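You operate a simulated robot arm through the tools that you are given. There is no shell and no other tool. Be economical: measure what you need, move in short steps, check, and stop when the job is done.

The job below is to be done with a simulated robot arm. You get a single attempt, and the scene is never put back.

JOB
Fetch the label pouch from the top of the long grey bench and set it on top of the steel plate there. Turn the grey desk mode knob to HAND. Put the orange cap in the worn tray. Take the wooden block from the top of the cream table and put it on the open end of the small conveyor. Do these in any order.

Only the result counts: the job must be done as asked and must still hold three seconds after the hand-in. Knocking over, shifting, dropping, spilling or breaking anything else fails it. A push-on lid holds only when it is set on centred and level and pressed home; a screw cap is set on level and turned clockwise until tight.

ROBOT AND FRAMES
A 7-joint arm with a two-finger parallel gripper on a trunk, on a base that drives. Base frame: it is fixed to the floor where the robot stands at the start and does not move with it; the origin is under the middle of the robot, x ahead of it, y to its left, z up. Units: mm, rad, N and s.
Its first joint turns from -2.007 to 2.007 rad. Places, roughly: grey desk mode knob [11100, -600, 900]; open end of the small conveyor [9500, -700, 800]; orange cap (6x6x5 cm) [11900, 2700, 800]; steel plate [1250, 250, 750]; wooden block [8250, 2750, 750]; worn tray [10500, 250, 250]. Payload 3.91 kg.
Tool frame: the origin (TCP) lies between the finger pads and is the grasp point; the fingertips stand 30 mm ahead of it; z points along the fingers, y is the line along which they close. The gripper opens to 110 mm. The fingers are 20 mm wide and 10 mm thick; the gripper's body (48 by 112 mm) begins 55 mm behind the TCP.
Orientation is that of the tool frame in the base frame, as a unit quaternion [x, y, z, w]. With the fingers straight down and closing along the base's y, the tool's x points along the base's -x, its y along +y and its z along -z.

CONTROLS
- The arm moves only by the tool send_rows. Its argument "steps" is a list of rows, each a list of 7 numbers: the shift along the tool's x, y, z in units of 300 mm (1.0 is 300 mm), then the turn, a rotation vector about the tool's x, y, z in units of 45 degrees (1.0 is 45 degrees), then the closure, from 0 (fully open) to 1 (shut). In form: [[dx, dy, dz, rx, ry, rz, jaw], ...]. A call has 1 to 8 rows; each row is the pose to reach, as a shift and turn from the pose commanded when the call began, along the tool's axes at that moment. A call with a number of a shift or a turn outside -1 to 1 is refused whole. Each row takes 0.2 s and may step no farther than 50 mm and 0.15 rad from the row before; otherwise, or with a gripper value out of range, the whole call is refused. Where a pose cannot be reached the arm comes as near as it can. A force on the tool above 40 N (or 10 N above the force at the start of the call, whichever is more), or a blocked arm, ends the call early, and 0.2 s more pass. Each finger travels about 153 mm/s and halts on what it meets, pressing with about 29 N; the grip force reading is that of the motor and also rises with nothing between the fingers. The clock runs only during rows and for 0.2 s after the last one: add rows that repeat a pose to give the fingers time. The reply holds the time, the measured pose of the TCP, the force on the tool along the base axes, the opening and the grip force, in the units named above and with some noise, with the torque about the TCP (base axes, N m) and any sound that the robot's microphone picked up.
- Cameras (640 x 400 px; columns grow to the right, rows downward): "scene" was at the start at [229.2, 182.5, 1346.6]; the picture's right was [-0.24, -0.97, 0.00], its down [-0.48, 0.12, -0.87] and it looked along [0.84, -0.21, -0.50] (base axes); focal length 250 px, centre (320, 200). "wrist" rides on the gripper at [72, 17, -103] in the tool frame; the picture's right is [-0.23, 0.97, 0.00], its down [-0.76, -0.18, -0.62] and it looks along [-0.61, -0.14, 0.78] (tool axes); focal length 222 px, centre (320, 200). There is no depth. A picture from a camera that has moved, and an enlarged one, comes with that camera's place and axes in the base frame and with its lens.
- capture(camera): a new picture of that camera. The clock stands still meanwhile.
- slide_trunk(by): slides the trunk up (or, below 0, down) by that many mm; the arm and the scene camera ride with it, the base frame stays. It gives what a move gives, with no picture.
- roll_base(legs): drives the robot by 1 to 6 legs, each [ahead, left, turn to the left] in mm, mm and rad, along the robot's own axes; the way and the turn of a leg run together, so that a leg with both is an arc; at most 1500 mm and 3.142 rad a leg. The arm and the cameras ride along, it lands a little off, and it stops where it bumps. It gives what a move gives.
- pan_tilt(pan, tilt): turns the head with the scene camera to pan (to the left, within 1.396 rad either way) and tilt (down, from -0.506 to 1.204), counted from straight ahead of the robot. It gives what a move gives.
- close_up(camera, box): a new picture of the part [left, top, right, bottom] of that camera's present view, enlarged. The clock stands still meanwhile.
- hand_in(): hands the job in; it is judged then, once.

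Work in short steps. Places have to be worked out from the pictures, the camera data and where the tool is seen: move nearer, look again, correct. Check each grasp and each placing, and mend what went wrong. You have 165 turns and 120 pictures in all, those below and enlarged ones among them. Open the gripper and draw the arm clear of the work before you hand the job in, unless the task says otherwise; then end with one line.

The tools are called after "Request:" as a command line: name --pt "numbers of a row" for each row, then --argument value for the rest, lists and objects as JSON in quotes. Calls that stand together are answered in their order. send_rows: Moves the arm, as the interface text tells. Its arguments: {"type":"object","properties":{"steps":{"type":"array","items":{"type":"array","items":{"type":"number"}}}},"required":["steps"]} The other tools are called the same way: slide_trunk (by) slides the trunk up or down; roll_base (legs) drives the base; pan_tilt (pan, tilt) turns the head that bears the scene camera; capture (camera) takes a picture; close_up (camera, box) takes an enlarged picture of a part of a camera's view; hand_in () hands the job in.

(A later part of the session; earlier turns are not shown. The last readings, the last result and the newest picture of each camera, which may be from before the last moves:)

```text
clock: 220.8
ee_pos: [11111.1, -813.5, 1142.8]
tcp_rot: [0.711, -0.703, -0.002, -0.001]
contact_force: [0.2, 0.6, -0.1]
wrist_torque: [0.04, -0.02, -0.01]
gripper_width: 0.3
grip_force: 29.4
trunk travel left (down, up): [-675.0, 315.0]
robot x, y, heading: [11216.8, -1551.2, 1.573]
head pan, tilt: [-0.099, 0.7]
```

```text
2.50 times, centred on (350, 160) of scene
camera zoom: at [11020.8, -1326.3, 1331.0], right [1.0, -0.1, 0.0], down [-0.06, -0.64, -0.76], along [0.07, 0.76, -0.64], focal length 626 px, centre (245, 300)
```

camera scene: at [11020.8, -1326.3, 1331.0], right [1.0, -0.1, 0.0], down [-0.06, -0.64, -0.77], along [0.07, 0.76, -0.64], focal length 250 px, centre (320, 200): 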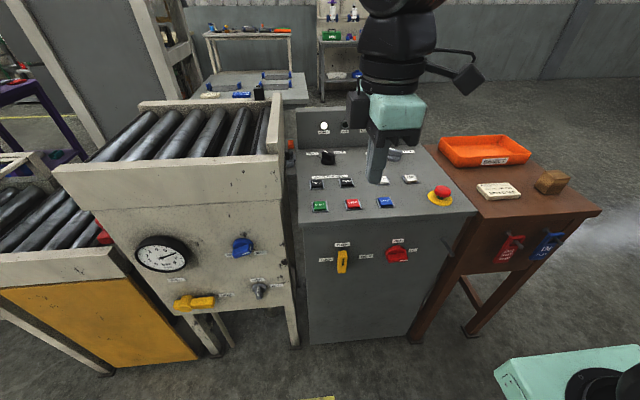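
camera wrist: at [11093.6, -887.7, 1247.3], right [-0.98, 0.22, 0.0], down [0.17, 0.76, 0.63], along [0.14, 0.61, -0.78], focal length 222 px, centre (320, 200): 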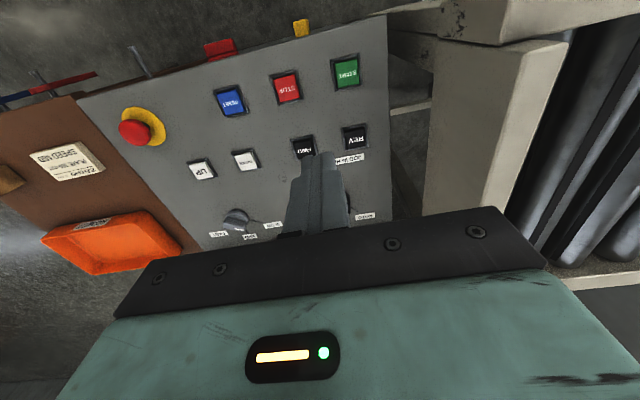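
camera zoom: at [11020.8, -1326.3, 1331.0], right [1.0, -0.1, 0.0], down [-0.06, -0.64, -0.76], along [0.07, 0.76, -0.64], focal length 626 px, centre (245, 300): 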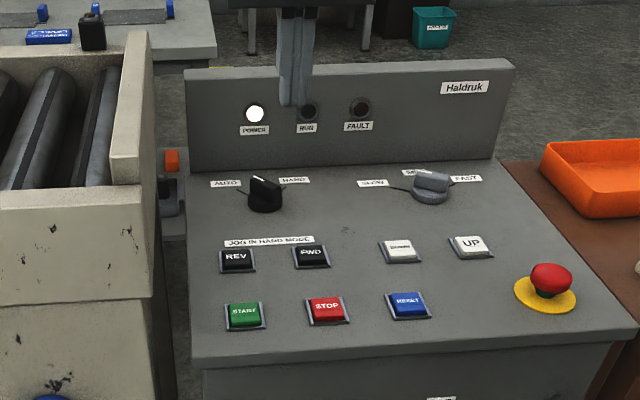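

Buttons triangulate to z≈887–895: the panel is near level. Move above the knob with jaws ~60 mm open to see it between the fingers.

Request:
send_rows --pt "-0.15 0 0 0 0 0 0.45" --pt "-0.3 0 0 0 0 0 0.45" --pt "-0.45 0 0.1 0 0 0 0.45" --pt "-0.58 0 0.22 0 0 0 0.45" --pt "-0.58 0 0.33 0 0 0 0.45" --pt "-0.58 0 0.33 0 0 0 0.45"

Request:
capture --camera "wrist"

Request:
close_up --camera "scene" --box '[290, 100, 410, 180]'

```text
refused: row 3 steps farther than a row can; nothing moved
```

```text
55 pictures are left
camera wrist: at [11093.6, -887.7, 1247.3], right [-0.98, 0.22, 0.0], down [0.17, 0.76, 0.63], along [0.14, 0.61, -0.78], focal length 222 px, centre (320, 200)
```

wrist: 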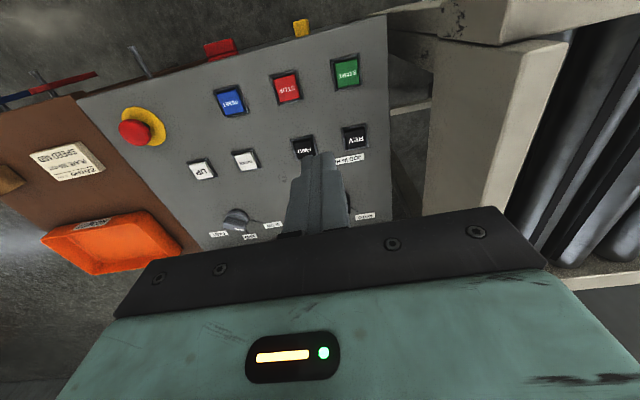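

```text
5.00 times, centred on (350, 140) of scene
camera zoom: at [11020.8, -1326.3, 1331.0], right [1.0, -0.1, 0.0], down [-0.06, -0.64, -0.76], along [0.07, 0.76, -0.64], focal length 1251 px, centre (170, 500)
```

zoom: 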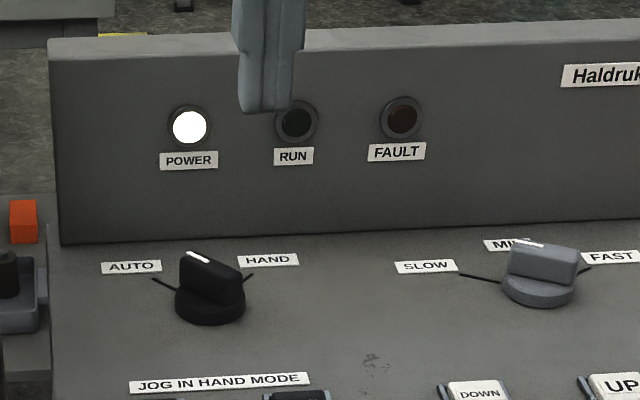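

Row step was too big; resend with smaller steps.

Request:
send_rows --pt "-0.15 0 0 0 0 0 0.45" --pt "-0.3 0 0 0 0 0 0.45" --pt "-0.42 0 0.08 0 0 0 0.45" --pt "-0.54 0 0.16 0 0 0 0.45" --pt "-0.58 0 0.28 0 0 0 0.45" --pt "-0.58 0 0.33 0 0 0 0.45"

Request:
capture --camera "wrist"

Request:
close_up --camera "wrist" --box '[220, 80, 420, 220]'

```text
clock: 222.2
ee_pos: [11122.2, -659.4, 1057.5]
tcp_rot: [0.712, -0.703, -0.001, -0.002]
contact_force: [-0.7, 0.6, -0.5]
wrist_torque: [0.01, -0.01, -0.04]
gripper_width: 60.6
grip_force: 0.0
out of reach, approached as far as the arm can: row 4, 5, 6
trunk travel left (down, up): [-675.0, 315.0]
robot x, y, heading: [11218.4, -1547.2, 1.576]
head pan, tilt: [-0.099, 0.7]
```

```text
53 pictures are left
camera wrist: at [11104.8, -732.7, 1161.7], right [-0.98, 0.22, 0.0], down [0.17, 0.76, 0.63], along [0.13, 0.61, -0.78], focal length 222 px, centre (320, 200)
```

wrist: 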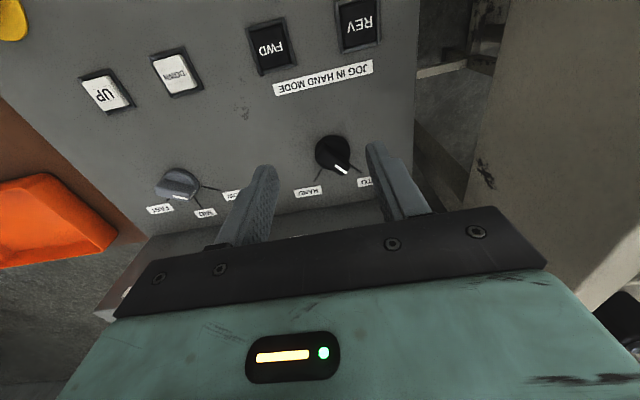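

```text
2.86 times, centred on (320, 150) of wrist
camera zoom: at [11104.8, -732.7, 1161.7], right [-0.98, 0.22, 0.0], down [0.17, 0.76, 0.63], along [0.13, 0.61, -0.78], focal length 635 px, centre (320, 343)
```

zoom: 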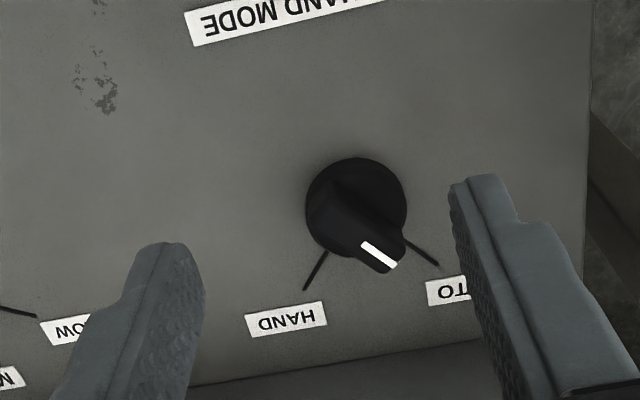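

Knob centre ≈(11116, −591); pointer at −45° (AUTO), HAND tick at +45°: a 90° clockwise turn. The arm is at its reach limit, so pull back a little and drive the base 170 mm closer.

Request:
send_rows --pt "0.15 0 -0.05 0 0 0 0.45" --pt "0.3 0 -0.1 0 0 0 0.45" --pt "0.45 0 -0.15 0 0 0 0.45" --pt "0.6 0 -0.15 0 0 0 0.45" --pt "0.75 0 -0.15 0 0 0 0.45"

Request:
roll_base --legs '[[170, 0, 0]]'

```text
clock: 223.4
ee_pos: [11120.8, -884.8, 1100.7]
tcp_rot: [0.711, -0.703, -0.002, -0.001]
contact_force: [0.4, 0.6, -0.9]
wrist_torque: [-0.05, 0.03, 0.0]
gripper_width: 60.4
grip_force: 0.0
trunk travel left (down, up): [-675.0, 315.0]
robot x, y, heading: [11217.4, -1553.4, 1.576]
head pan, tilt: [-0.099, 0.7]
```

```text
clock: 224.8
ee_pos: [11121.5, -716.9, 1101.4]
tcp_rot: [0.71, -0.704, -0.002, -0.002]
contact_force: [-0.2, 0.1, 0.4]
wrist_torque: [0.01, 0.0, 0.01]
gripper_width: 60.8
grip_force: 0.1
trunk travel left (down, up): [-675.0, 315.0]
robot x, y, heading: [11219.5, -1386.9, 1.578]
head pan, tilt: [-0.099, 0.7]
```

Move above the knob and turn the hand −45° so the jaws straddle the ridge.

Request:
send_rows --pt "-0.07 0.003 0 0 0 -0.17 0.45" --pt "-0.14 0.006 0 0 0 -0.34 0.45" --pt "-0.21 0.009 0.03 0 0 -0.51 0.45" --pt "-0.28 0.012 0.08 0 0 -0.68 0.45" --pt "-0.35 0.015 0.14 0 0 -0.84 0.45" --pt "-0.413 0.017 0.2 0 0 -1 0.45" --pt "-0.413 0.017 0.2 0 0 -1 0.45"

Request:
capture --camera "wrist"

Request:
capture --camera "scene"

```text
clock: 226.4
ee_pos: [11115.3, -590.5, 1040.1]
tcp_rot: [0.926, -0.378, -0.001, -0.001]
contact_force: [-1.2, 0.0, 0.5]
wrist_torque: [0.0, 0.02, -0.04]
gripper_width: 60.6
grip_force: 0.1
trunk travel left (down, up): [-675.0, 315.0]
robot x, y, heading: [11218.9, -1381.3, 1.574]
head pan, tilt: [-0.099, 0.7]
```

```text
51 pictures are left
camera wrist: at [11154.5, -654.6, 1144.6], right [-0.84, -0.54, 0.0], down [-0.42, 0.66, 0.63], along [-0.34, 0.53, -0.78], focal length 222 px, centre (320, 200)
```

wrist: 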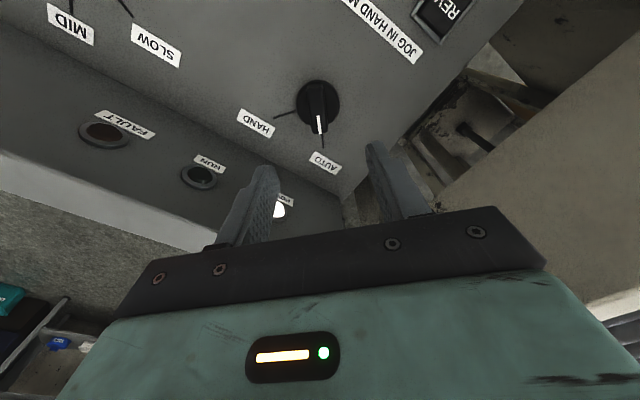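

```text
50 pictures are left
camera scene: at [11020.4, -1157.8, 1331.0], right [1.0, -0.1, 0.0], down [-0.06, -0.64, -0.76], along [0.07, 0.76, -0.64], focal length 250 px, centre (320, 200)
```

scene: 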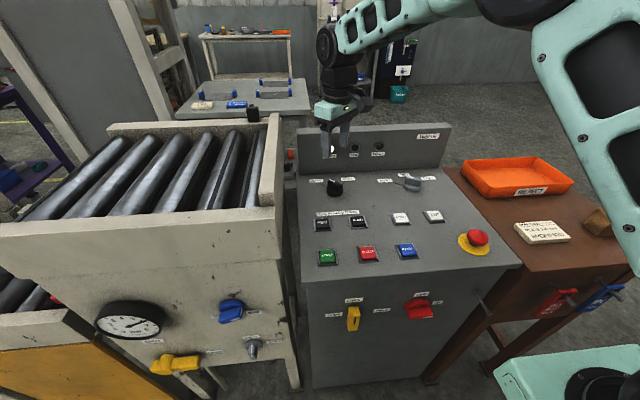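

Knob lies on the tool axis. Descend so the tips are just above the knob disc (TCP z≈931).

Request:
send_rows --pt "0 0 0.13 0 0 0 0.5" --pt "0 0 0.26 0 0 0 0.55" --pt "0 0 0.34 0 0 0 0.6" --pt "0 0 0.365 0 0 0 0.6" --pt "0 0 0.365 0 0 0 0.6"

Request:
capture --camera "wrist"

Request:
close_up --camera "scene" --box '[280, 100, 400, 220]'

```text
clock: 227.7
ee_pos: [11115.3, -591.0, 929.9]
tcp_rot: [0.926, -0.377, 0.0, -0.002]
contact_force: [0.0, 0.1, 0.8]
wrist_torque: [0.0, -0.01, 0.0]
gripper_width: 43.9
grip_force: 0.0
trunk travel left (down, up): [-675.0, 315.0]
robot x, y, heading: [11215.6, -1378.8, 1.57]
head pan, tilt: [-0.099, 0.7]
```

```text
49 pictures are left
camera wrist: at [11153.3, -655.0, 1035.0], right [-0.84, -0.54, 0.0], down [-0.42, 0.66, 0.63], along [-0.33, 0.53, -0.78], focal length 222 px, centre (320, 200)
```

wrist: 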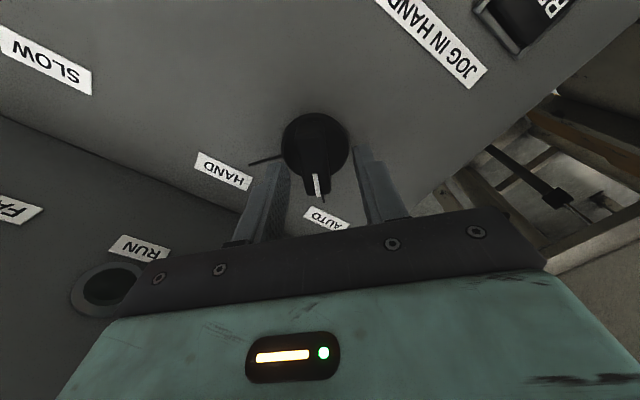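

```text
3.33 times, centred on (340, 160) of scene
camera zoom: at [11020.4, -1157.7, 1331.0], right [1.0, -0.1, 0.0], down [-0.06, -0.64, -0.76], along [0.07, 0.76, -0.64], focal length 834 px, centre (253, 333)
```

zoom: 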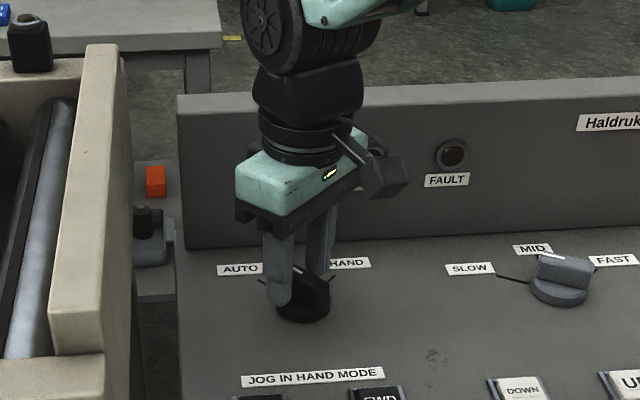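

The fingers straddle the ridge. Close on it.

Request:
send_rows --pt "0 0 0 0 0 0 0.75" --pt "0 0 0 0 0 0 0.9" --pt "0 0 0 0 0 0 1" --pt "0 0 0 0 0 0 1"

Request:
capture --camera "wrist"

```text
clock: 228.7
ee_pos: [11117.6, -588.7, 931.5]
tcp_rot: [0.926, -0.378, 0.0, -0.002]
contact_force: [11.3, 17.3, -1.7]
wrist_torque: [0.53, 0.33, -0.76]
gripper_width: 19.3
grip_force: 45.3
trunk travel left (down, up): [-675.0, 315.0]
robot x, y, heading: [11222.1, -1384.5, 1.574]
head pan, tilt: [-0.099, 0.7]
```

```text
47 pictures are left
camera wrist: at [11155.2, -653.3, 1035.1], right [-0.84, -0.53, 0.0], down [-0.42, 0.66, 0.63], along [-0.33, 0.53, -0.78], focal length 222 px, centre (320, 200)
```

wrist: 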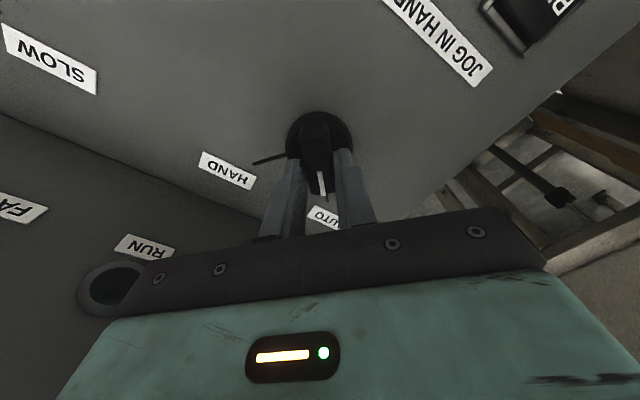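

Gripped (19 mm). Shift 3 mm to relieve side force and rotate +45° (clockwise from above).

Request:
send_rows --pt "0 -0.012 0 0 0 0 1" --pt "0 -0.012 0 0 0 0.17 1" --pt "0 -0.012 0 0 0 0.34 1" --pt "0 -0.012 0 0 0 0.51 1" --pt "0 -0.012 0 0 0 0.68 1" --pt "0 -0.012 0 0 0 0.85 1" --pt "0 -0.012 0 0 0 1 1"

Request:
capture --camera "wrist"

```text
clock: 230.2
ee_pos: [11118.8, -587.5, 930.2]
tcp_rot: [0.709, -0.705, -0.001, -0.001]
contact_force: [17.4, 19.2, -3.1]
wrist_torque: [0.48, -0.47, 0.09]
gripper_width: 18.1
grip_force: 44.9
trunk travel left (down, up): [-675.0, 315.0]
robot x, y, heading: [11219.5, -1383.2, 1.574]
head pan, tilt: [-0.099, 0.7]
```

```text
46 pictures are left
camera wrist: at [11101.6, -661.4, 1035.2], right [-0.98, 0.22, 0.0], down [0.17, 0.76, 0.63], along [0.14, 0.61, -0.78], focal length 222 px, centre (320, 200)
```

wrist: 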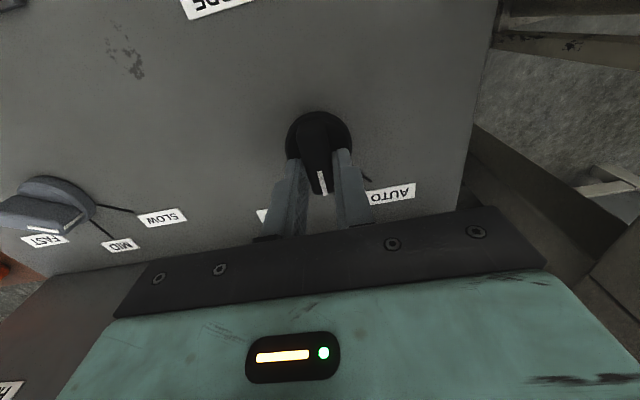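

The knob follows (pointer now mid). Continue +45°.

Request:
send_rows --pt "0 0 0 0 0 0.17 1" --pt "0 0 0 0 0 0.34 1" --pt "0 0 0 0 0 0.51 1" --pt "0 0 0 0 0 0.68 1" --pt "0 0 0 0 0 0.85 1" --pt "0 0 0 0 0 0.95 1"

Request:
capture --camera "wrist"

```text
clock: 231.7
ee_pos: [11121.1, -588.8, 930.8]
tcp_rot: [-0.404, 0.915, 0.001, 0.002]
contact_force: [34.4, 4.9, -0.2]
wrist_torque: [-0.01, -0.26, 1.11]
gripper_width: 18.3
grip_force: 45.1
trunk travel left (down, up): [-675.0, 315.0]
robot x, y, heading: [11217.4, -1380.9, 1.57]
head pan, tilt: [-0.099, 0.7]
```

```text
45 pictures are left
camera wrist: at [11058.9, -632.0, 1035.1], right [-0.57, 0.82, 0.0], down [0.64, 0.44, 0.63], along [0.52, 0.35, -0.78], focal length 222 px, centre (320, 200)
```

wrist: 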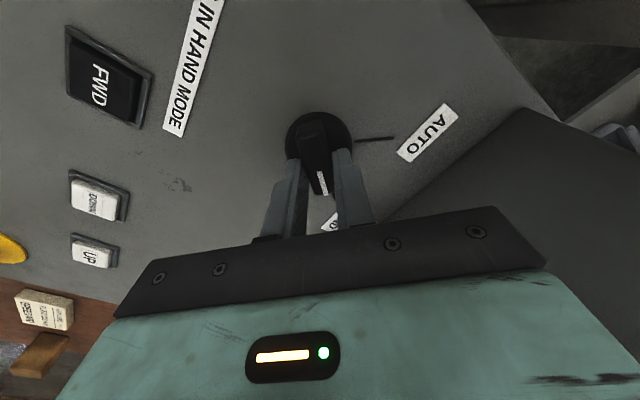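

Release the knob and raise to check the pointer.

Request:
send_rows --pt "0 0 0 0 0 0 0.8" --pt "0 0 0 0 0 0 0.6" --pt "0 0 0 0 0 0 0.6" --pt "0 0 -0.12 0 0 0 0.6" --pt "0 0 -0.27 0 0 0 0.6" --pt "0 0 -0.42 0 0 0 0.6" --pt "0 0 -0.55 0 0 0 0.45" --pt "0 0 -0.6 0 0 0 0.45"

Request:
close_up --camera "wrist" --box '[220, 40, 420, 180]'

Request:
close_up --camera "scene" --box '[280, 100, 400, 220]'

```text
clock: 233.4
ee_pos: [11116.8, -589.3, 1110.3]
tcp_rot: [-0.406, 0.914, 0.003, 0.0]
contact_force: [0.4, -0.3, -0.2]
wrist_torque: [-0.03, -0.01, -0.02]
gripper_width: 60.3
grip_force: 0.1
trunk travel left (down, up): [-675.0, 315.0]
robot x, y, heading: [11218.5, -1385.9, 1.575]
head pan, tilt: [-0.099, 0.7]
```

```text
2.86 times, centred on (320, 110) of wrist
camera zoom: at [11054.6, -633.7, 1215.7], right [-0.57, 0.82, 0.0], down [0.64, 0.44, 0.62], along [0.51, 0.36, -0.78], focal length 635 px, centre (320, 457)
```

zoom: 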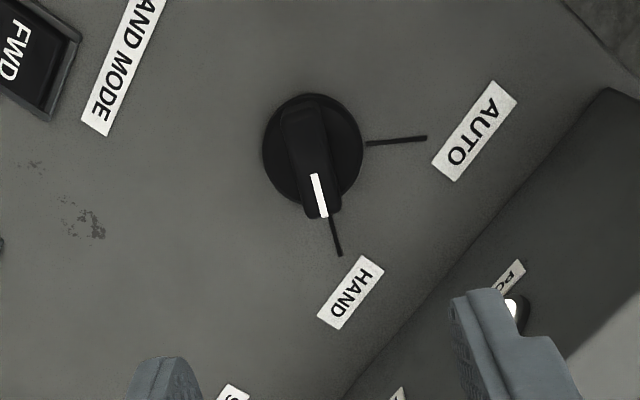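

```text
3.33 times, centred on (340, 160) of scene
camera zoom: at [11020.4, -1157.6, 1330.9], right [1.0, -0.1, 0.0], down [-0.06, -0.64, -0.76], along [0.07, 0.76, -0.64], focal length 834 px, centre (253, 333)
```

zoom: 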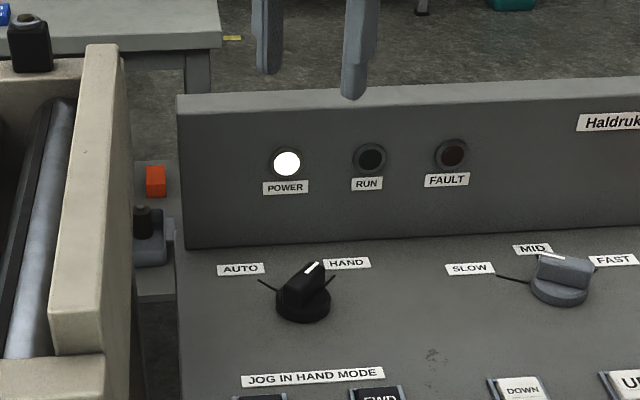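

Knob points at HAND. Retract the arm, then drive back out via x≈12385 and up to the grey cart with the orange cap.

Request:
send_rows --pt "0.1 -0.08 -0.03 0 0 0 0.45" --pt "0.2 -0.17 -0.07 0 0 0 0.45" --pt "0.3 -0.25 -0.11 0 0 0 0.45" --pt "0.37 -0.335 -0.15 0 0 0 0.45" --pt "0.37 -0.335 -0.15 0 0 0 0.45"

Request:
roll_base --legs '[[-180, 0, 0], [0, -1170, 0], [1500, 0, 0], [1500, 0, 0], [0, 540, 0]]'

Request:
pan_tilt --pan 0.0 --tilt 0.4

Request:
capture --camera "scene"

```text
clock: 234.7
ee_pos: [11119.3, -739.7, 1155.7]
tcp_rot: [-0.406, 0.914, 0.001, 0.0]
contact_force: [0.4, 0.4, 0.2]
wrist_torque: [-0.05, 0.01, -0.01]
gripper_width: 60.7
grip_force: 0.1
trunk travel left (down, up): [-675.0, 315.0]
robot x, y, heading: [11216.3, -1383.2, 1.572]
head pan, tilt: [-0.099, 0.7]
```

```text
clock: 258.6
ee_pos: [11594.0, 2072.3, 1156.6]
tcp_rot: [-0.425, 0.905, 0.001, 0.001]
contact_force: [-0.1, 0.4, 0.8]
wrist_torque: [-0.01, 0.01, -0.02]
gripper_width: 60.9
grip_force: 0.1
trunk travel left (down, up): [-675.0, 315.0]
robot x, y, heading: [11722.1, 1439.3, 1.618]
head pan, tilt: [-0.099, 0.7]
```

```text
clock: 259.4
ee_pos: [11593.5, 2072.6, 1155.6]
tcp_rot: [-0.426, 0.905, 0.002, 0.001]
contact_force: [-1.1, -0.2, -1.0]
wrist_torque: [0.03, 0.0, 0.01]
gripper_width: 60.5
grip_force: 0.0
trunk travel left (down, up): [-675.0, 315.0]
robot x, y, heading: [11724.3, 1437.8, 1.613]
head pan, tilt: [0.0, 0.4]
```

```text
42 pictures are left
camera scene: at [11505.5, 1657.9, 1357.8], right [1.0, 0.05, 0.0], down [0.02, -0.39, -0.92], along [-0.04, 0.92, -0.39], focal length 250 px, centre (320, 200)
```

scene: 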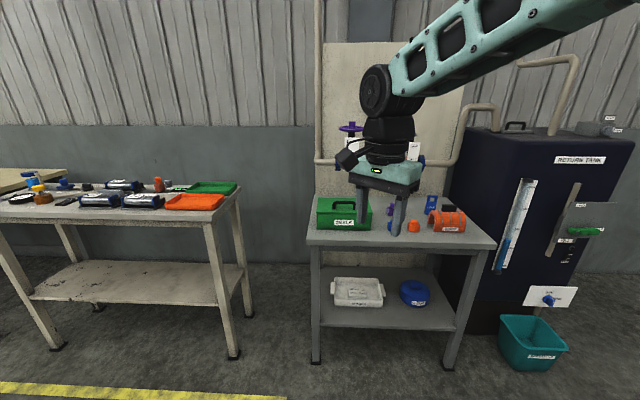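

Zoom on the cart's items.

Request:
close_up --camera "scene" --box '[370, 180, 490, 250]'

Request:
capture --camera "wrist"

```text
5.33 times, centred on (430, 215) of scene
camera zoom: at [11505.5, 1657.9, 1357.8], right [1.0, 0.05, 0.0], down [0.02, -0.39, -0.92], along [-0.04, 0.92, -0.39], focal length 1335 px, centre (-267, 120)
```

zoom: 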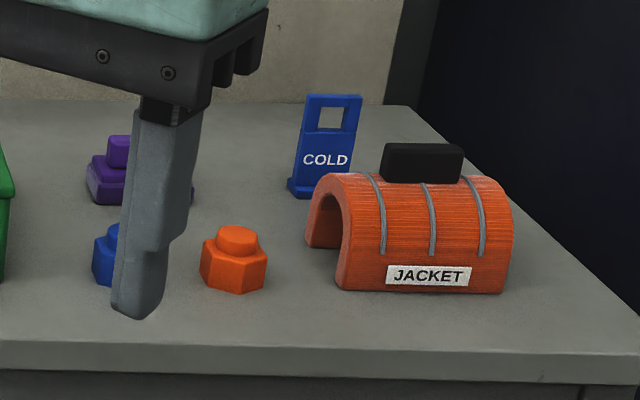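

```text
40 pictures are left
camera wrist: at [11533.6, 2025.8, 1259.9], right [-0.61, 0.8, 0.0], down [0.62, 0.47, 0.62], along [0.5, 0.38, -0.78], focal length 222 px, centre (320, 200)
```

wrist: 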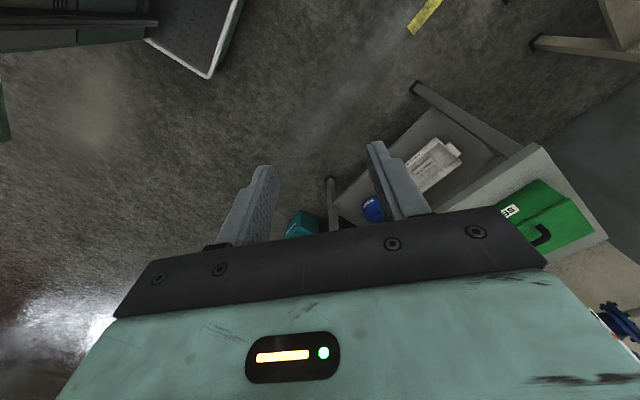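

The orange hex cap is at ≈(11844, 2558). Drive nearer and square up, then look with both cameras.

Request:
roll_base --legs '[[0, -120, -0.042], [400, 0, 0]]'

Request:
pan_tilt --pan -0.2 --tilt 0.7

Request:
capture --camera "scene"

Request:
capture --camera "wrist"

```text
clock: 262.7
ee_pos: [11741.4, 2477.0, 1155.3]
tcp_rot: [-0.405, 0.914, 0.001, 0.001]
contact_force: [-0.1, 0.0, 0.4]
wrist_torque: [-0.03, 0.03, -0.02]
gripper_width: 60.7
grip_force: 0.1
trunk travel left (down, up): [-675.0, 315.0]
robot x, y, heading: [11838.3, 1832.5, 1.571]
head pan, tilt: [0.0, 0.4]
```

```text
clock: 263.5
ee_pos: [11742.6, 2478.1, 1154.7]
tcp_rot: [-0.405, 0.914, 0.001, -0.001]
contact_force: [0.5, -0.6, 0.4]
wrist_torque: [0.02, 0.0, 0.01]
gripper_width: 60.4
grip_force: 0.0
trunk travel left (down, up): [-675.0, 315.0]
robot x, y, heading: [11842.7, 1834.2, 1.57]
head pan, tilt: [-0.201, 0.7]
```

```text
39 pictures are left
camera scene: at [11650.6, 2059.5, 1331.0], right [0.98, -0.2, 0.0], down [-0.13, -0.63, -0.77], along [0.15, 0.75, -0.64], focal length 250 px, centre (320, 200)
```

scene: 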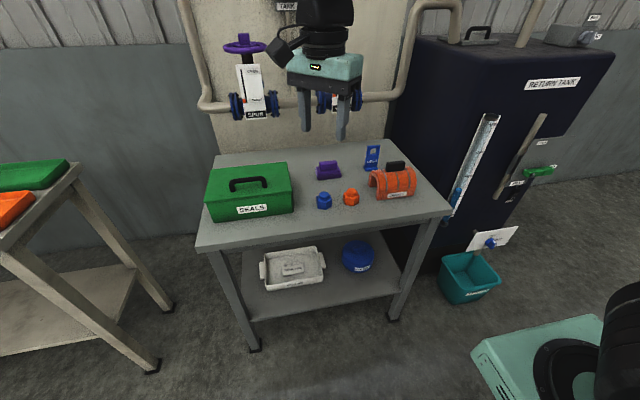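

```text
38 pictures are left
camera wrist: at [11679.5, 2434.8, 1260.0], right [-0.57, 0.82, 0.0], down [0.64, 0.44, 0.62], along [0.51, 0.36, -0.78], focal length 222 px, centre (320, 200)
```

wrist: 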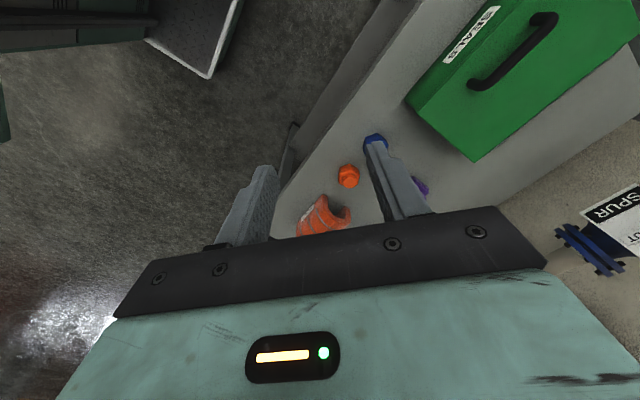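

Cap ≈(11870, 2649, 824 mid-height), table ≈800; blue cap 92 mm to its left. Move above it, turning 18° so jaws close on hex flats away from the neighbours.

Request:
send_rows --pt "-0.1 0.01 0.08 0 0 0.06 0.25" --pt "-0.2 0.02 0.17 0 0 0.12 0.25" --pt "-0.3 0.03 0.26 0 0 0.18 0.25" --pt "-0.4 0.04 0.35 0 0 0.24 0.25" --pt "-0.5 0.05 0.44 0 0 0.3 0.25" --pt "-0.6 0.06 0.53 0 0 0.36 0.25" --pt "-0.707 0.068 0.62 0 0 0.4 0.25" --pt "-0.707 0.068 0.62 0 0 0.4 0.25"

Request:
close_up --camera "wrist" --box '[180, 40, 460, 240]'

```text
clock: 265.3
ee_pos: [11869.1, 2649.6, 969.8]
tcp_rot: [-0.257, 0.967, 0.002, -0.001]
contact_force: [-0.1, -0.1, 0.5]
wrist_torque: [0.0, 0.01, 0.03]
gripper_width: 82.6
grip_force: 0.0
trunk travel left (down, up): [-675.0, 315.0]
robot x, y, heading: [11836.3, 1834.4, 1.568]
head pan, tilt: [-0.201, 0.7]
```

```text
2.00 times, centred on (320, 140) of wrist
camera zoom: at [11796.8, 2628.0, 1074.2], right [-0.28, 0.96, 0.0], down [0.75, 0.22, 0.62], along [0.6, 0.18, -0.78], focal length 444 px, centre (320, 320)
```

zoom: 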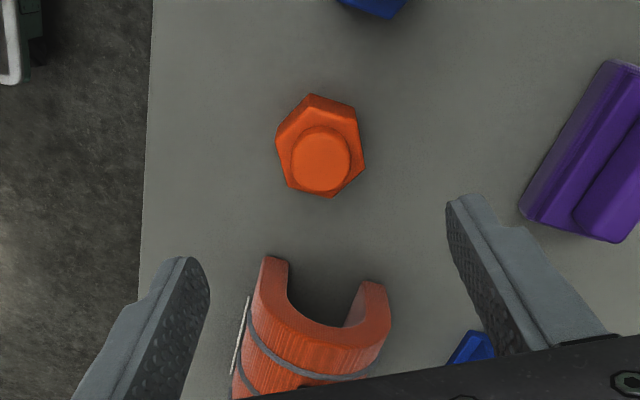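

Centre (11869, 2650), flats aligned within 4°. Descend to TCP z≈836 and grip.

Request:
send_rows --pt "0 0 0.14 0 0 -0.05 0.25" --pt "0 0 0.28 0 0 -0.08 0.25" --pt "0 0 0.38 0 0 -0.08 0.25" --pt "0 0 0.44 0 0 -0.08 0.25" --pt "0 0 0.44 0 0 -0.08 0.25"

Request:
capture --camera "wrist"

Request:
close_up --camera "scene" --box '[290, 140, 430, 230]'

```text
clock: 266.5
ee_pos: [11868.3, 2648.9, 837.4]
tcp_rot: [-0.287, 0.958, 0.002, 0.0]
contact_force: [-0.6, 0.7, -0.3]
wrist_torque: [-0.01, 0.01, 0.0]
gripper_width: 82.3
grip_force: 0.1
trunk travel left (down, up): [-675.0, 315.0]
robot x, y, heading: [11839.7, 1835.4, 1.571]
head pan, tilt: [-0.201, 0.7]
```

```text
36 pictures are left
camera wrist: at [11798.1, 2622.7, 941.0], right [-0.34, 0.94, 0.0], down [0.73, 0.27, 0.62], along [0.58, 0.22, -0.78], focal length 222 px, centre (320, 200)
```

wrist: 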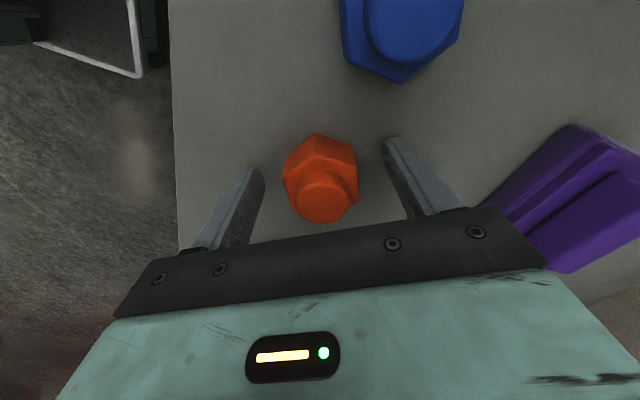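

```text
4.44 times, centred on (360, 185) of scene
camera zoom: at [11650.7, 2059.4, 1331.0], right [0.98, -0.2, 0.0], down [-0.13, -0.63, -0.76], along [0.15, 0.75, -0.64], focal length 1112 px, centre (142, 267)
```

zoom: 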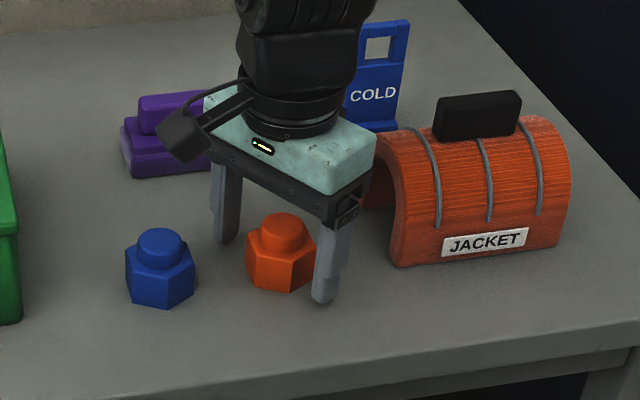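

Well placed. Close and lift.

Request:
send_rows --pt "0 0 0 0 0 0 0.5" --pt "0 0 0 0 0 0 0.8" --pt "0 0 0 0 0 0 1" --pt "0 0 0 0 0 0 1"

Request:
send_rows --pt "0 0 -0.1 0 0 0 1" --pt "0 0 -0.25 0 0 0 1" --pt "0 0 -0.4 0 0 0 1" --pt "0 0 -0.55 0 0 0 1" --pt "0 0 -0.7 0 0 0 1" --pt "0 0 -0.85 0 0 0 1" --pt "0 0 -1 0 0 0 1"

Request:
capture --camera "wrist"

```text
clock: 267.5
ee_pos: [11869.3, 2650.0, 836.4]
tcp_rot: [-0.286, 0.958, 0.002, 0.001]
contact_force: [-0.6, -0.1, -0.2]
wrist_torque: [-0.02, 0.01, 0.0]
gripper_width: 50.7
grip_force: 28.9
trunk travel left (down, up): [-675.0, 315.0]
robot x, y, heading: [11838.6, 1833.6, 1.575]
head pan, tilt: [-0.201, 0.7]
```

```text
clock: 269.1
ee_pos: [11869.2, 2648.6, 1137.2]
tcp_rot: [-0.286, 0.958, 0.001, -0.001]
contact_force: [0.3, 0.4, -1.5]
wrist_torque: [-0.03, 0.0, -0.01]
gripper_width: 50.3
grip_force: 28.9
trunk travel left (down, up): [-675.0, 315.0]
robot x, y, heading: [11842.1, 1835.1, 1.572]
head pan, tilt: [-0.201, 0.7]
```

```text
34 pictures are left
camera wrist: at [11799.0, 2622.0, 1240.7], right [-0.34, 0.94, 0.0], down [0.73, 0.27, 0.62], along [0.58, 0.22, -0.78], focal length 222 px, centre (320, 200)
```

wrist: 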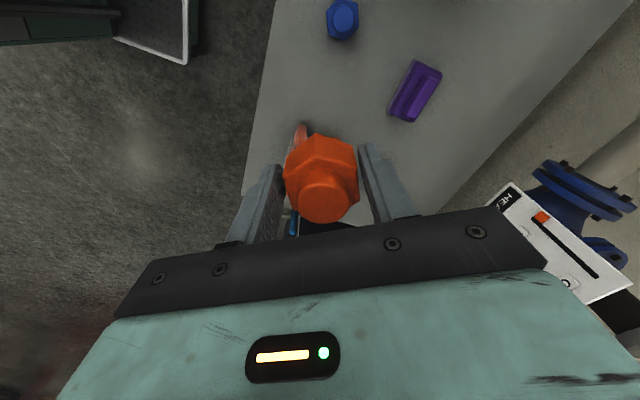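

Cap held (50 mm). Retract and re-orient the hand to its nominal direction, then drive to the table with the trays.

Request:
send_rows --pt "0.06 -0.1 0 0 0 -0.15 1" --pt "0.13 -0.2 0 0 0 -0.3 1" --pt "0.2 -0.3 0 0 0 -0.45 1" --pt "0.26 -0.4 0 0 0 -0.6 1" --pt "0.33 -0.5 0 0 0 -0.75 1" --pt "0.4 -0.6 0 0 0 -0.9 1" --pt "0.457 -0.697 0 0 0 -1 1"

Request:
send_rows --pt "0 0 0 0 0 -0.15 1" --pt "0 0 0 0 0 -0.27 1" --pt "0 0 0 0 0 -0.27 1"

Request:
roll_base --legs '[[-250, 0, 0], [0, 0, 1.571], [0, 0, 1.571], [0, -1300, 0]]'

Request:
pan_tilt --pan 0.0 --tilt 0.6

Request:
capture --camera "scene"

```text
clock: 270.7
ee_pos: [11867.8, 2398.7, 1136.5]
tcp_rot: [-0.632, 0.775, 0.002, 0.001]
contact_force: [0.3, -0.1, -1.9]
wrist_torque: [-0.08, 0.0, -0.03]
gripper_width: 50.7
grip_force: 28.4
trunk travel left (down, up): [-675.0, 315.0]
robot x, y, heading: [11836.9, 1836.4, 1.57]
head pan, tilt: [-0.201, 0.7]
```

```text
clock: 271.5
ee_pos: [11869.2, 2398.4, 1137.5]
tcp_rot: [0.71, -0.704, -0.001, -0.001]
contact_force: [0.1, 0.5, -1.2]
wrist_torque: [-0.03, 0.03, 0.0]
gripper_width: 50.4
grip_force: 28.7
trunk travel left (down, up): [-675.0, 315.0]
robot x, y, heading: [11840.2, 1834.4, 1.565]
head pan, tilt: [-0.201, 0.7]
```

```text
clock: 287.0
ee_pos: [10524.7, 1027.3, 1137.0]
tcp_rot: [0.702, 0.712, -0.001, 0.001]
contact_force: [-0.4, 0.3, -1.8]
wrist_torque: [0.02, 0.01, -0.01]
gripper_width: 50.5
grip_force: 29.2
trunk travel left (down, up): [-675.0, 315.0]
robot x, y, heading: [10552.2, 1589.4, -1.56]
head pan, tilt: [-0.201, 0.7]
```

```text
clock: 287.7
ee_pos: [10525.2, 1026.9, 1137.9]
tcp_rot: [0.702, 0.713, -0.002, 0.0]
contact_force: [0.4, 0.0, -3.1]
wrist_torque: [0.02, 0.03, 0.0]
gripper_width: 50.6
grip_force: 29.0
trunk travel left (down, up): [-675.0, 315.0]
robot x, y, heading: [10555.9, 1590.6, -1.566]
head pan, tilt: [0.0, 0.6]
```

```text
33 pictures are left
camera scene: at [10757.1, 1360.5, 1339.6], right [-1.0, -0.01, 0.0], down [0.0, 0.57, -0.82], along [0.0, -0.82, -0.57], focal length 250 px, centre (320, 200)
```

scene: 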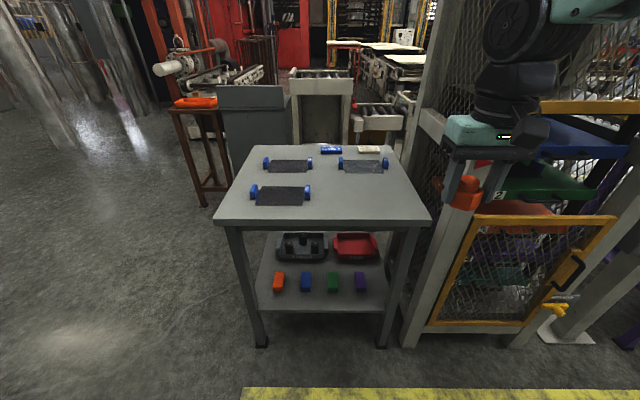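

Tray WORN centre ≈(10549, 305), table top z≈838, front y≈775. Lower the trunk 620 mm here in free space and look at the arm's shape.

Request:
slide_trunk --by -620

Request:
pan_tilt --pan 0.0 --tilt 0.2

Request:
capture --camera "scene"

Request:
capture --camera "wrist"

```text
refused: -620 is not a number from -400 to 400
```

```text
clock: 288.6
ee_pos: [10525.6, 1025.5, 1137.6]
tcp_rot: [0.702, 0.712, -0.001, 0.001]
contact_force: [1.0, 0.0, -2.5]
wrist_torque: [0.01, 0.0, -0.04]
gripper_width: 50.6
grip_force: 29.3
trunk travel left (down, up): [-675.0, 315.0]
robot x, y, heading: [10557.3, 1594.3, -1.562]
head pan, tilt: [0.0, 0.201]
```

```text
32 pictures are left
camera scene: at [10757.2, 1355.7, 1376.3], right [-1.0, -0.01, 0.0], down [0.0, 0.2, -0.98], along [0.01, -0.98, -0.2], focal length 250 px, centre (320, 200)
```

scene: 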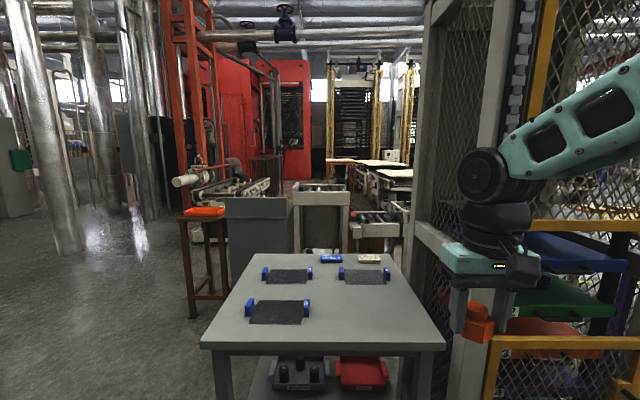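

```text
31 pictures are left
camera wrist: at [10539.6, 1098.9, 1241.6], right [0.98, -0.21, 0.0], down [-0.17, -0.76, 0.63], along [-0.13, -0.61, -0.78], focal length 222 px, centre (320, 200)
```

wrist: 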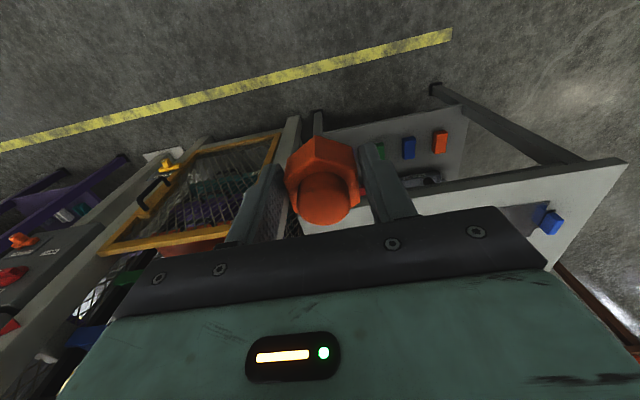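

Wrist joint is only ~205 mm above the TCP. Lower the trunk in two steps.

Request:
slide_trunk --by -400

Request:
slide_trunk --by -200

Request:
capture --camera "scene"

```text
clock: 292.4
ee_pos: [10525.7, 1025.9, 737.3]
tcp_rot: [0.703, 0.712, -0.001, 0.001]
contact_force: [-0.3, -0.1, -2.4]
wrist_torque: [0.04, 0.01, -0.03]
gripper_width: 50.6
grip_force: 28.7
trunk travel left (down, up): [-275.0, 715.0]
robot x, y, heading: [10552.7, 1593.5, -1.564]
head pan, tilt: [0.0, 0.201]
```

```text
clock: 294.6
ee_pos: [10525.0, 1026.9, 536.7]
tcp_rot: [0.702, 0.712, -0.001, 0.001]
contact_force: [-0.3, 0.4, -1.8]
wrist_torque: [0.01, -0.01, -0.04]
gripper_width: 50.5
grip_force: 29.3
trunk travel left (down, up): [-75.0, 915.0]
robot x, y, heading: [10551.5, 1592.0, -1.565]
head pan, tilt: [0.0, 0.201]
```

```text
30 pictures are left
camera scene: at [10757.2, 1355.8, 776.4], right [-1.0, -0.01, 0.0], down [0.0, 0.2, -0.98], along [0.01, -0.98, -0.2], focal length 250 px, centre (320, 200)
```

scene: 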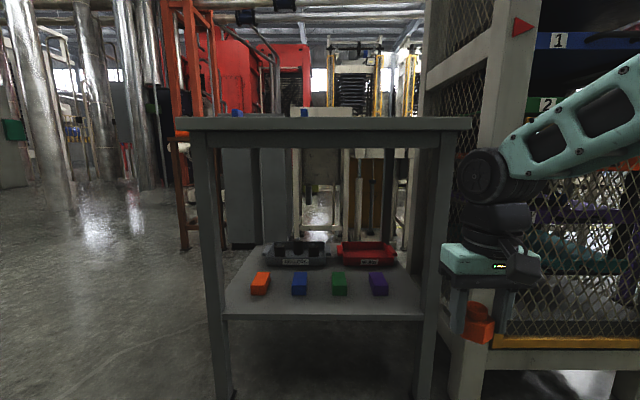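

Zoom to triangulate the tray and shelf better.

Request:
close_up --camera "scene" --box '[240, 220, 440, 330]'

```text
3.20 times, centred on (340, 275) of scene
camera zoom: at [10757.2, 1355.8, 776.4], right [-1.0, -0.01, 0.0], down [0.0, 0.2, -0.98], along [0.01, -0.98, -0.2], focal length 801 px, centre (256, -40)
```

zoom: 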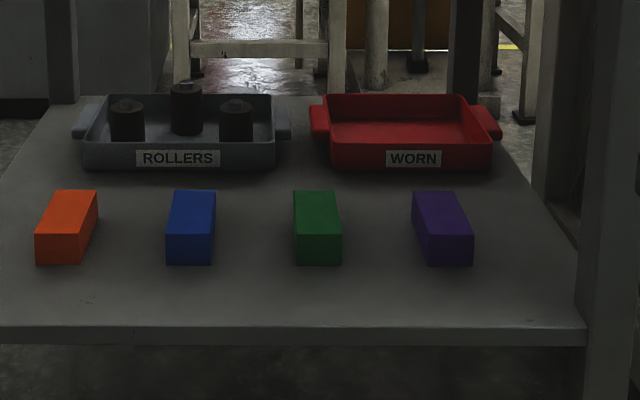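

Tray: x 10472–10675, y 272–427, rim z≈357, on shelf z≈320; blocks in front to z≈355; table apron bottom z≈778. Plan: back off, tilt hand 30° forward, extend arm low and nearly straight, then drive it in under the table.

Request:
roll_base --legs '[[-260, 0, 0]]'

Request:
send_rows --pt "0 0.03 0.05 0 -0.12 0 1" --pt "-0.1 0.06 0.1 0 -0.25 0 1" --pt "-0.22 0.09 0.15 0 -0.38 0 1" --pt "-0.34 0.12 0.2 0 -0.5 0 1" --pt "-0.46 0.15 0.25 0 -0.6 0 1" --pt "-0.58 0.16 0.29 0 -0.667 0 1" --pt "-0.7 0.16 0.3 0 -0.667 0 1"

Request:
capture --camera "scene"

```text
clock: 296.4
ee_pos: [10521.9, 1282.9, 537.1]
tcp_rot: [0.703, 0.711, -0.001, 0.002]
contact_force: [-0.3, 0.1, -2.4]
wrist_torque: [0.03, 0.0, -0.02]
gripper_width: 50.5
grip_force: 28.7
trunk travel left (down, up): [-75.0, 915.0]
robot x, y, heading: [10550.9, 1843.8, -1.568]
head pan, tilt: [0.0, 0.201]
```

```text
clock: 298.0
ee_pos: [10571.5, 1073.6, 448.7]
tcp_rot: [0.678, 0.687, -0.182, 0.185]
contact_force: [1.0, 0.6, -1.1]
wrist_torque: [0.03, 0.01, -0.02]
gripper_width: 50.3
grip_force: 28.8
trunk travel left (down, up): [-75.0, 915.0]
robot x, y, heading: [10551.8, 1850.3, -1.564]
head pan, tilt: [0.0, 0.201]
```

```text
28 pictures are left
camera scene: at [10755.3, 1611.9, 776.4], right [-1.0, 0.0, 0.0], down [0.0, 0.2, -0.98], along [0.0, -0.98, -0.2], focal length 250 px, centre (320, 200)
```

scene: 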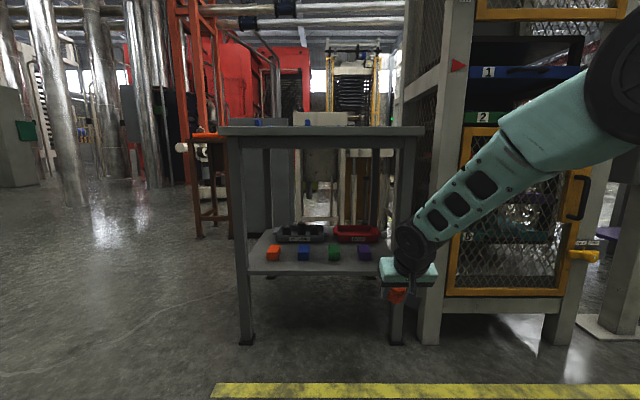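

Extend the arm ~170 mm further along −y at constant height.

Request:
send_rows --pt "-0.12 0 0.069 0 0 0 1" --pt "-0.24 0 0.139 0 0 0 1" --pt "-0.36 0 0.208 0 0 0 1" --pt "-0.46 0 0.266 0 0 0 1" --pt "-0.5 0 0.289 0 0 0 1"

Request:
capture --camera "scene"

```text
clock: 299.2
ee_pos: [10575.3, 900.6, 449.3]
tcp_rot: [0.679, 0.686, -0.184, 0.185]
contact_force: [-0.3, -0.6, -1.2]
wrist_torque: [0.01, -0.01, 0.0]
gripper_width: 50.5
grip_force: 29.2
trunk travel left (down, up): [-75.0, 915.0]
robot x, y, heading: [10551.1, 1843.4, -1.568]
head pan, tilt: [0.0, 0.201]
```

```text
27 pictures are left
camera scene: at [10755.3, 1611.9, 776.4], right [-1.0, 0.0, 0.0], down [0.0, 0.2, -0.98], along [0.0, -0.98, -0.2], focal length 250 px, centre (320, 200)
```

scene: 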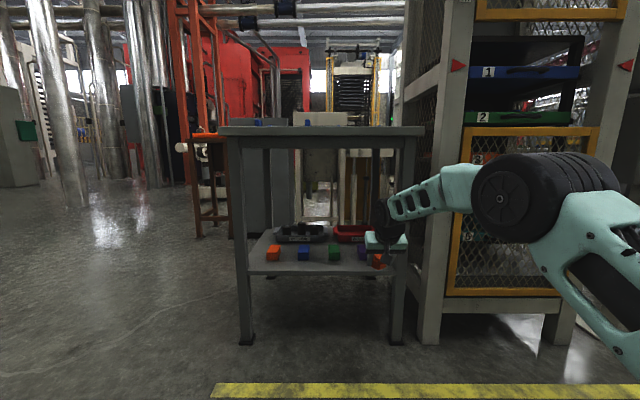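

Elbow is at z≈735 (local 456); I want more margin under the apron. Lower the trunk 60 mm, and raise/extend the hand with the arm.

Request:
slide_trunk --by -60

Request:
send_rows --pt "-0.12 0 -0.05 0 0 0 1" --pt "-0.23 0 -0.098 0 0 0 1" --pt "-0.23 0 -0.098 0 0 0 1"

Request:
capture --camera "scene"

```text
clock: 300.2
ee_pos: [10574.9, 901.0, 389.2]
tcp_rot: [0.679, 0.687, -0.183, 0.186]
contact_force: [-0.4, 0.7, -1.7]
wrist_torque: [0.06, -0.01, 0.01]
gripper_width: 50.2
grip_force: 28.9
trunk travel left (down, up): [-15.0, 975.0]
robot x, y, heading: [10547.4, 1846.0, -1.564]
head pan, tilt: [0.0, 0.201]
```

```text
clock: 301.0
ee_pos: [10573.5, 855.5, 448.9]
tcp_rot: [0.679, 0.687, -0.183, 0.185]
contact_force: [0.1, 0.0, -2.7]
wrist_torque: [0.02, 0.0, -0.01]
gripper_width: 50.3
grip_force: 29.4
trunk travel left (down, up): [-15.0, 975.0]
robot x, y, heading: [10549.2, 1849.4, -1.57]
head pan, tilt: [0.0, 0.201]
```

```text
26 pictures are left
camera scene: at [10755.3, 1611.9, 716.4], right [-1.0, 0.0, 0.0], down [0.0, 0.2, -0.98], along [0.0, -0.98, -0.2], focal length 250 px, centre (320, 200)
```

scene: 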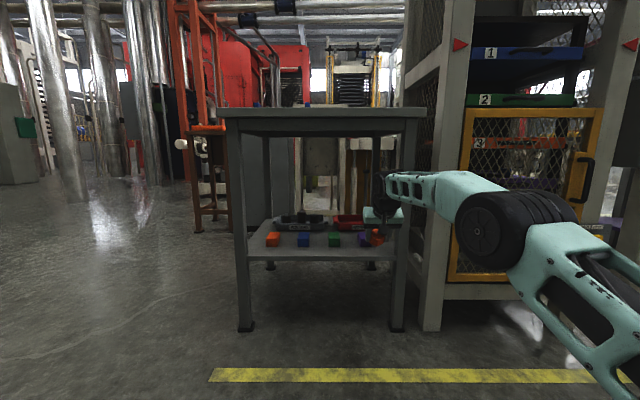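

Now elbow z≈625, wrist z≈620: all well under the apron. Drive 300 mm ahead and check.

Request:
roll_base --legs '[[300, 0, 0]]'

Request:
capture --camera "scene"

Request:
capture --camera "wrist"

```text
clock: 303.1
ee_pos: [10566.2, 554.1, 449.8]
tcp_rot: [0.682, 0.683, -0.185, 0.185]
contact_force: [-0.3, 0.5, -1.6]
wrist_torque: [0.01, 0.05, 0.0]
gripper_width: 50.5
grip_force: 29.0
trunk travel left (down, up): [-15.0, 975.0]
robot x, y, heading: [10553.5, 1546.6, -1.577]
head pan, tilt: [0.0, 0.201]
```

```text
25 pictures are left
camera scene: at [10753.0, 1309.6, 716.4], right [-1.0, 0.01, 0.0], down [0.0, 0.2, -0.98], along [-0.01, -0.98, -0.2], focal length 250 px, centre (320, 200)
```

scene: 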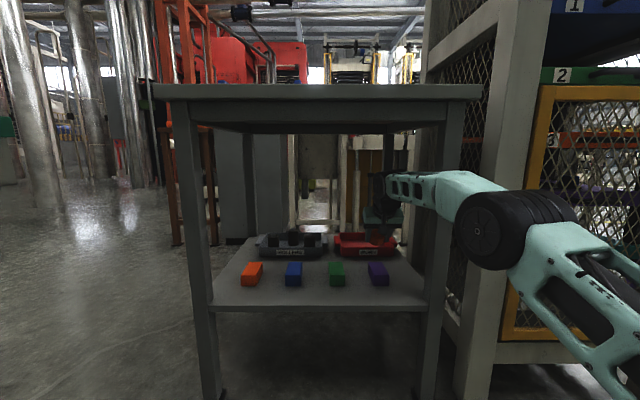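

```text
24 pictures are left
camera wrist: at [10581.0, 669.4, 503.5], right [0.97, -0.19, 0.11], down [-0.18, -0.35, 0.92], along [-0.14, -0.92, -0.37], focal length 222 px, centre (320, 200)
```

wrist: 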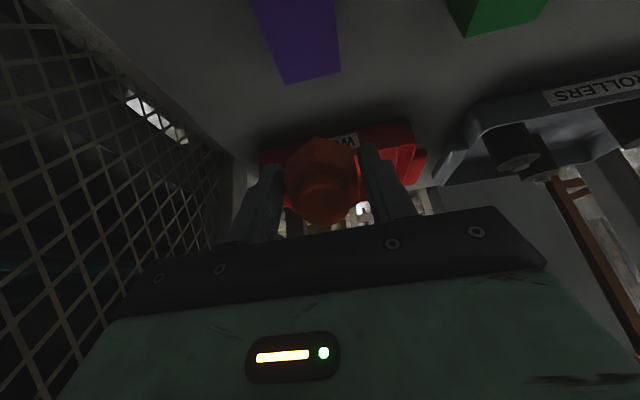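

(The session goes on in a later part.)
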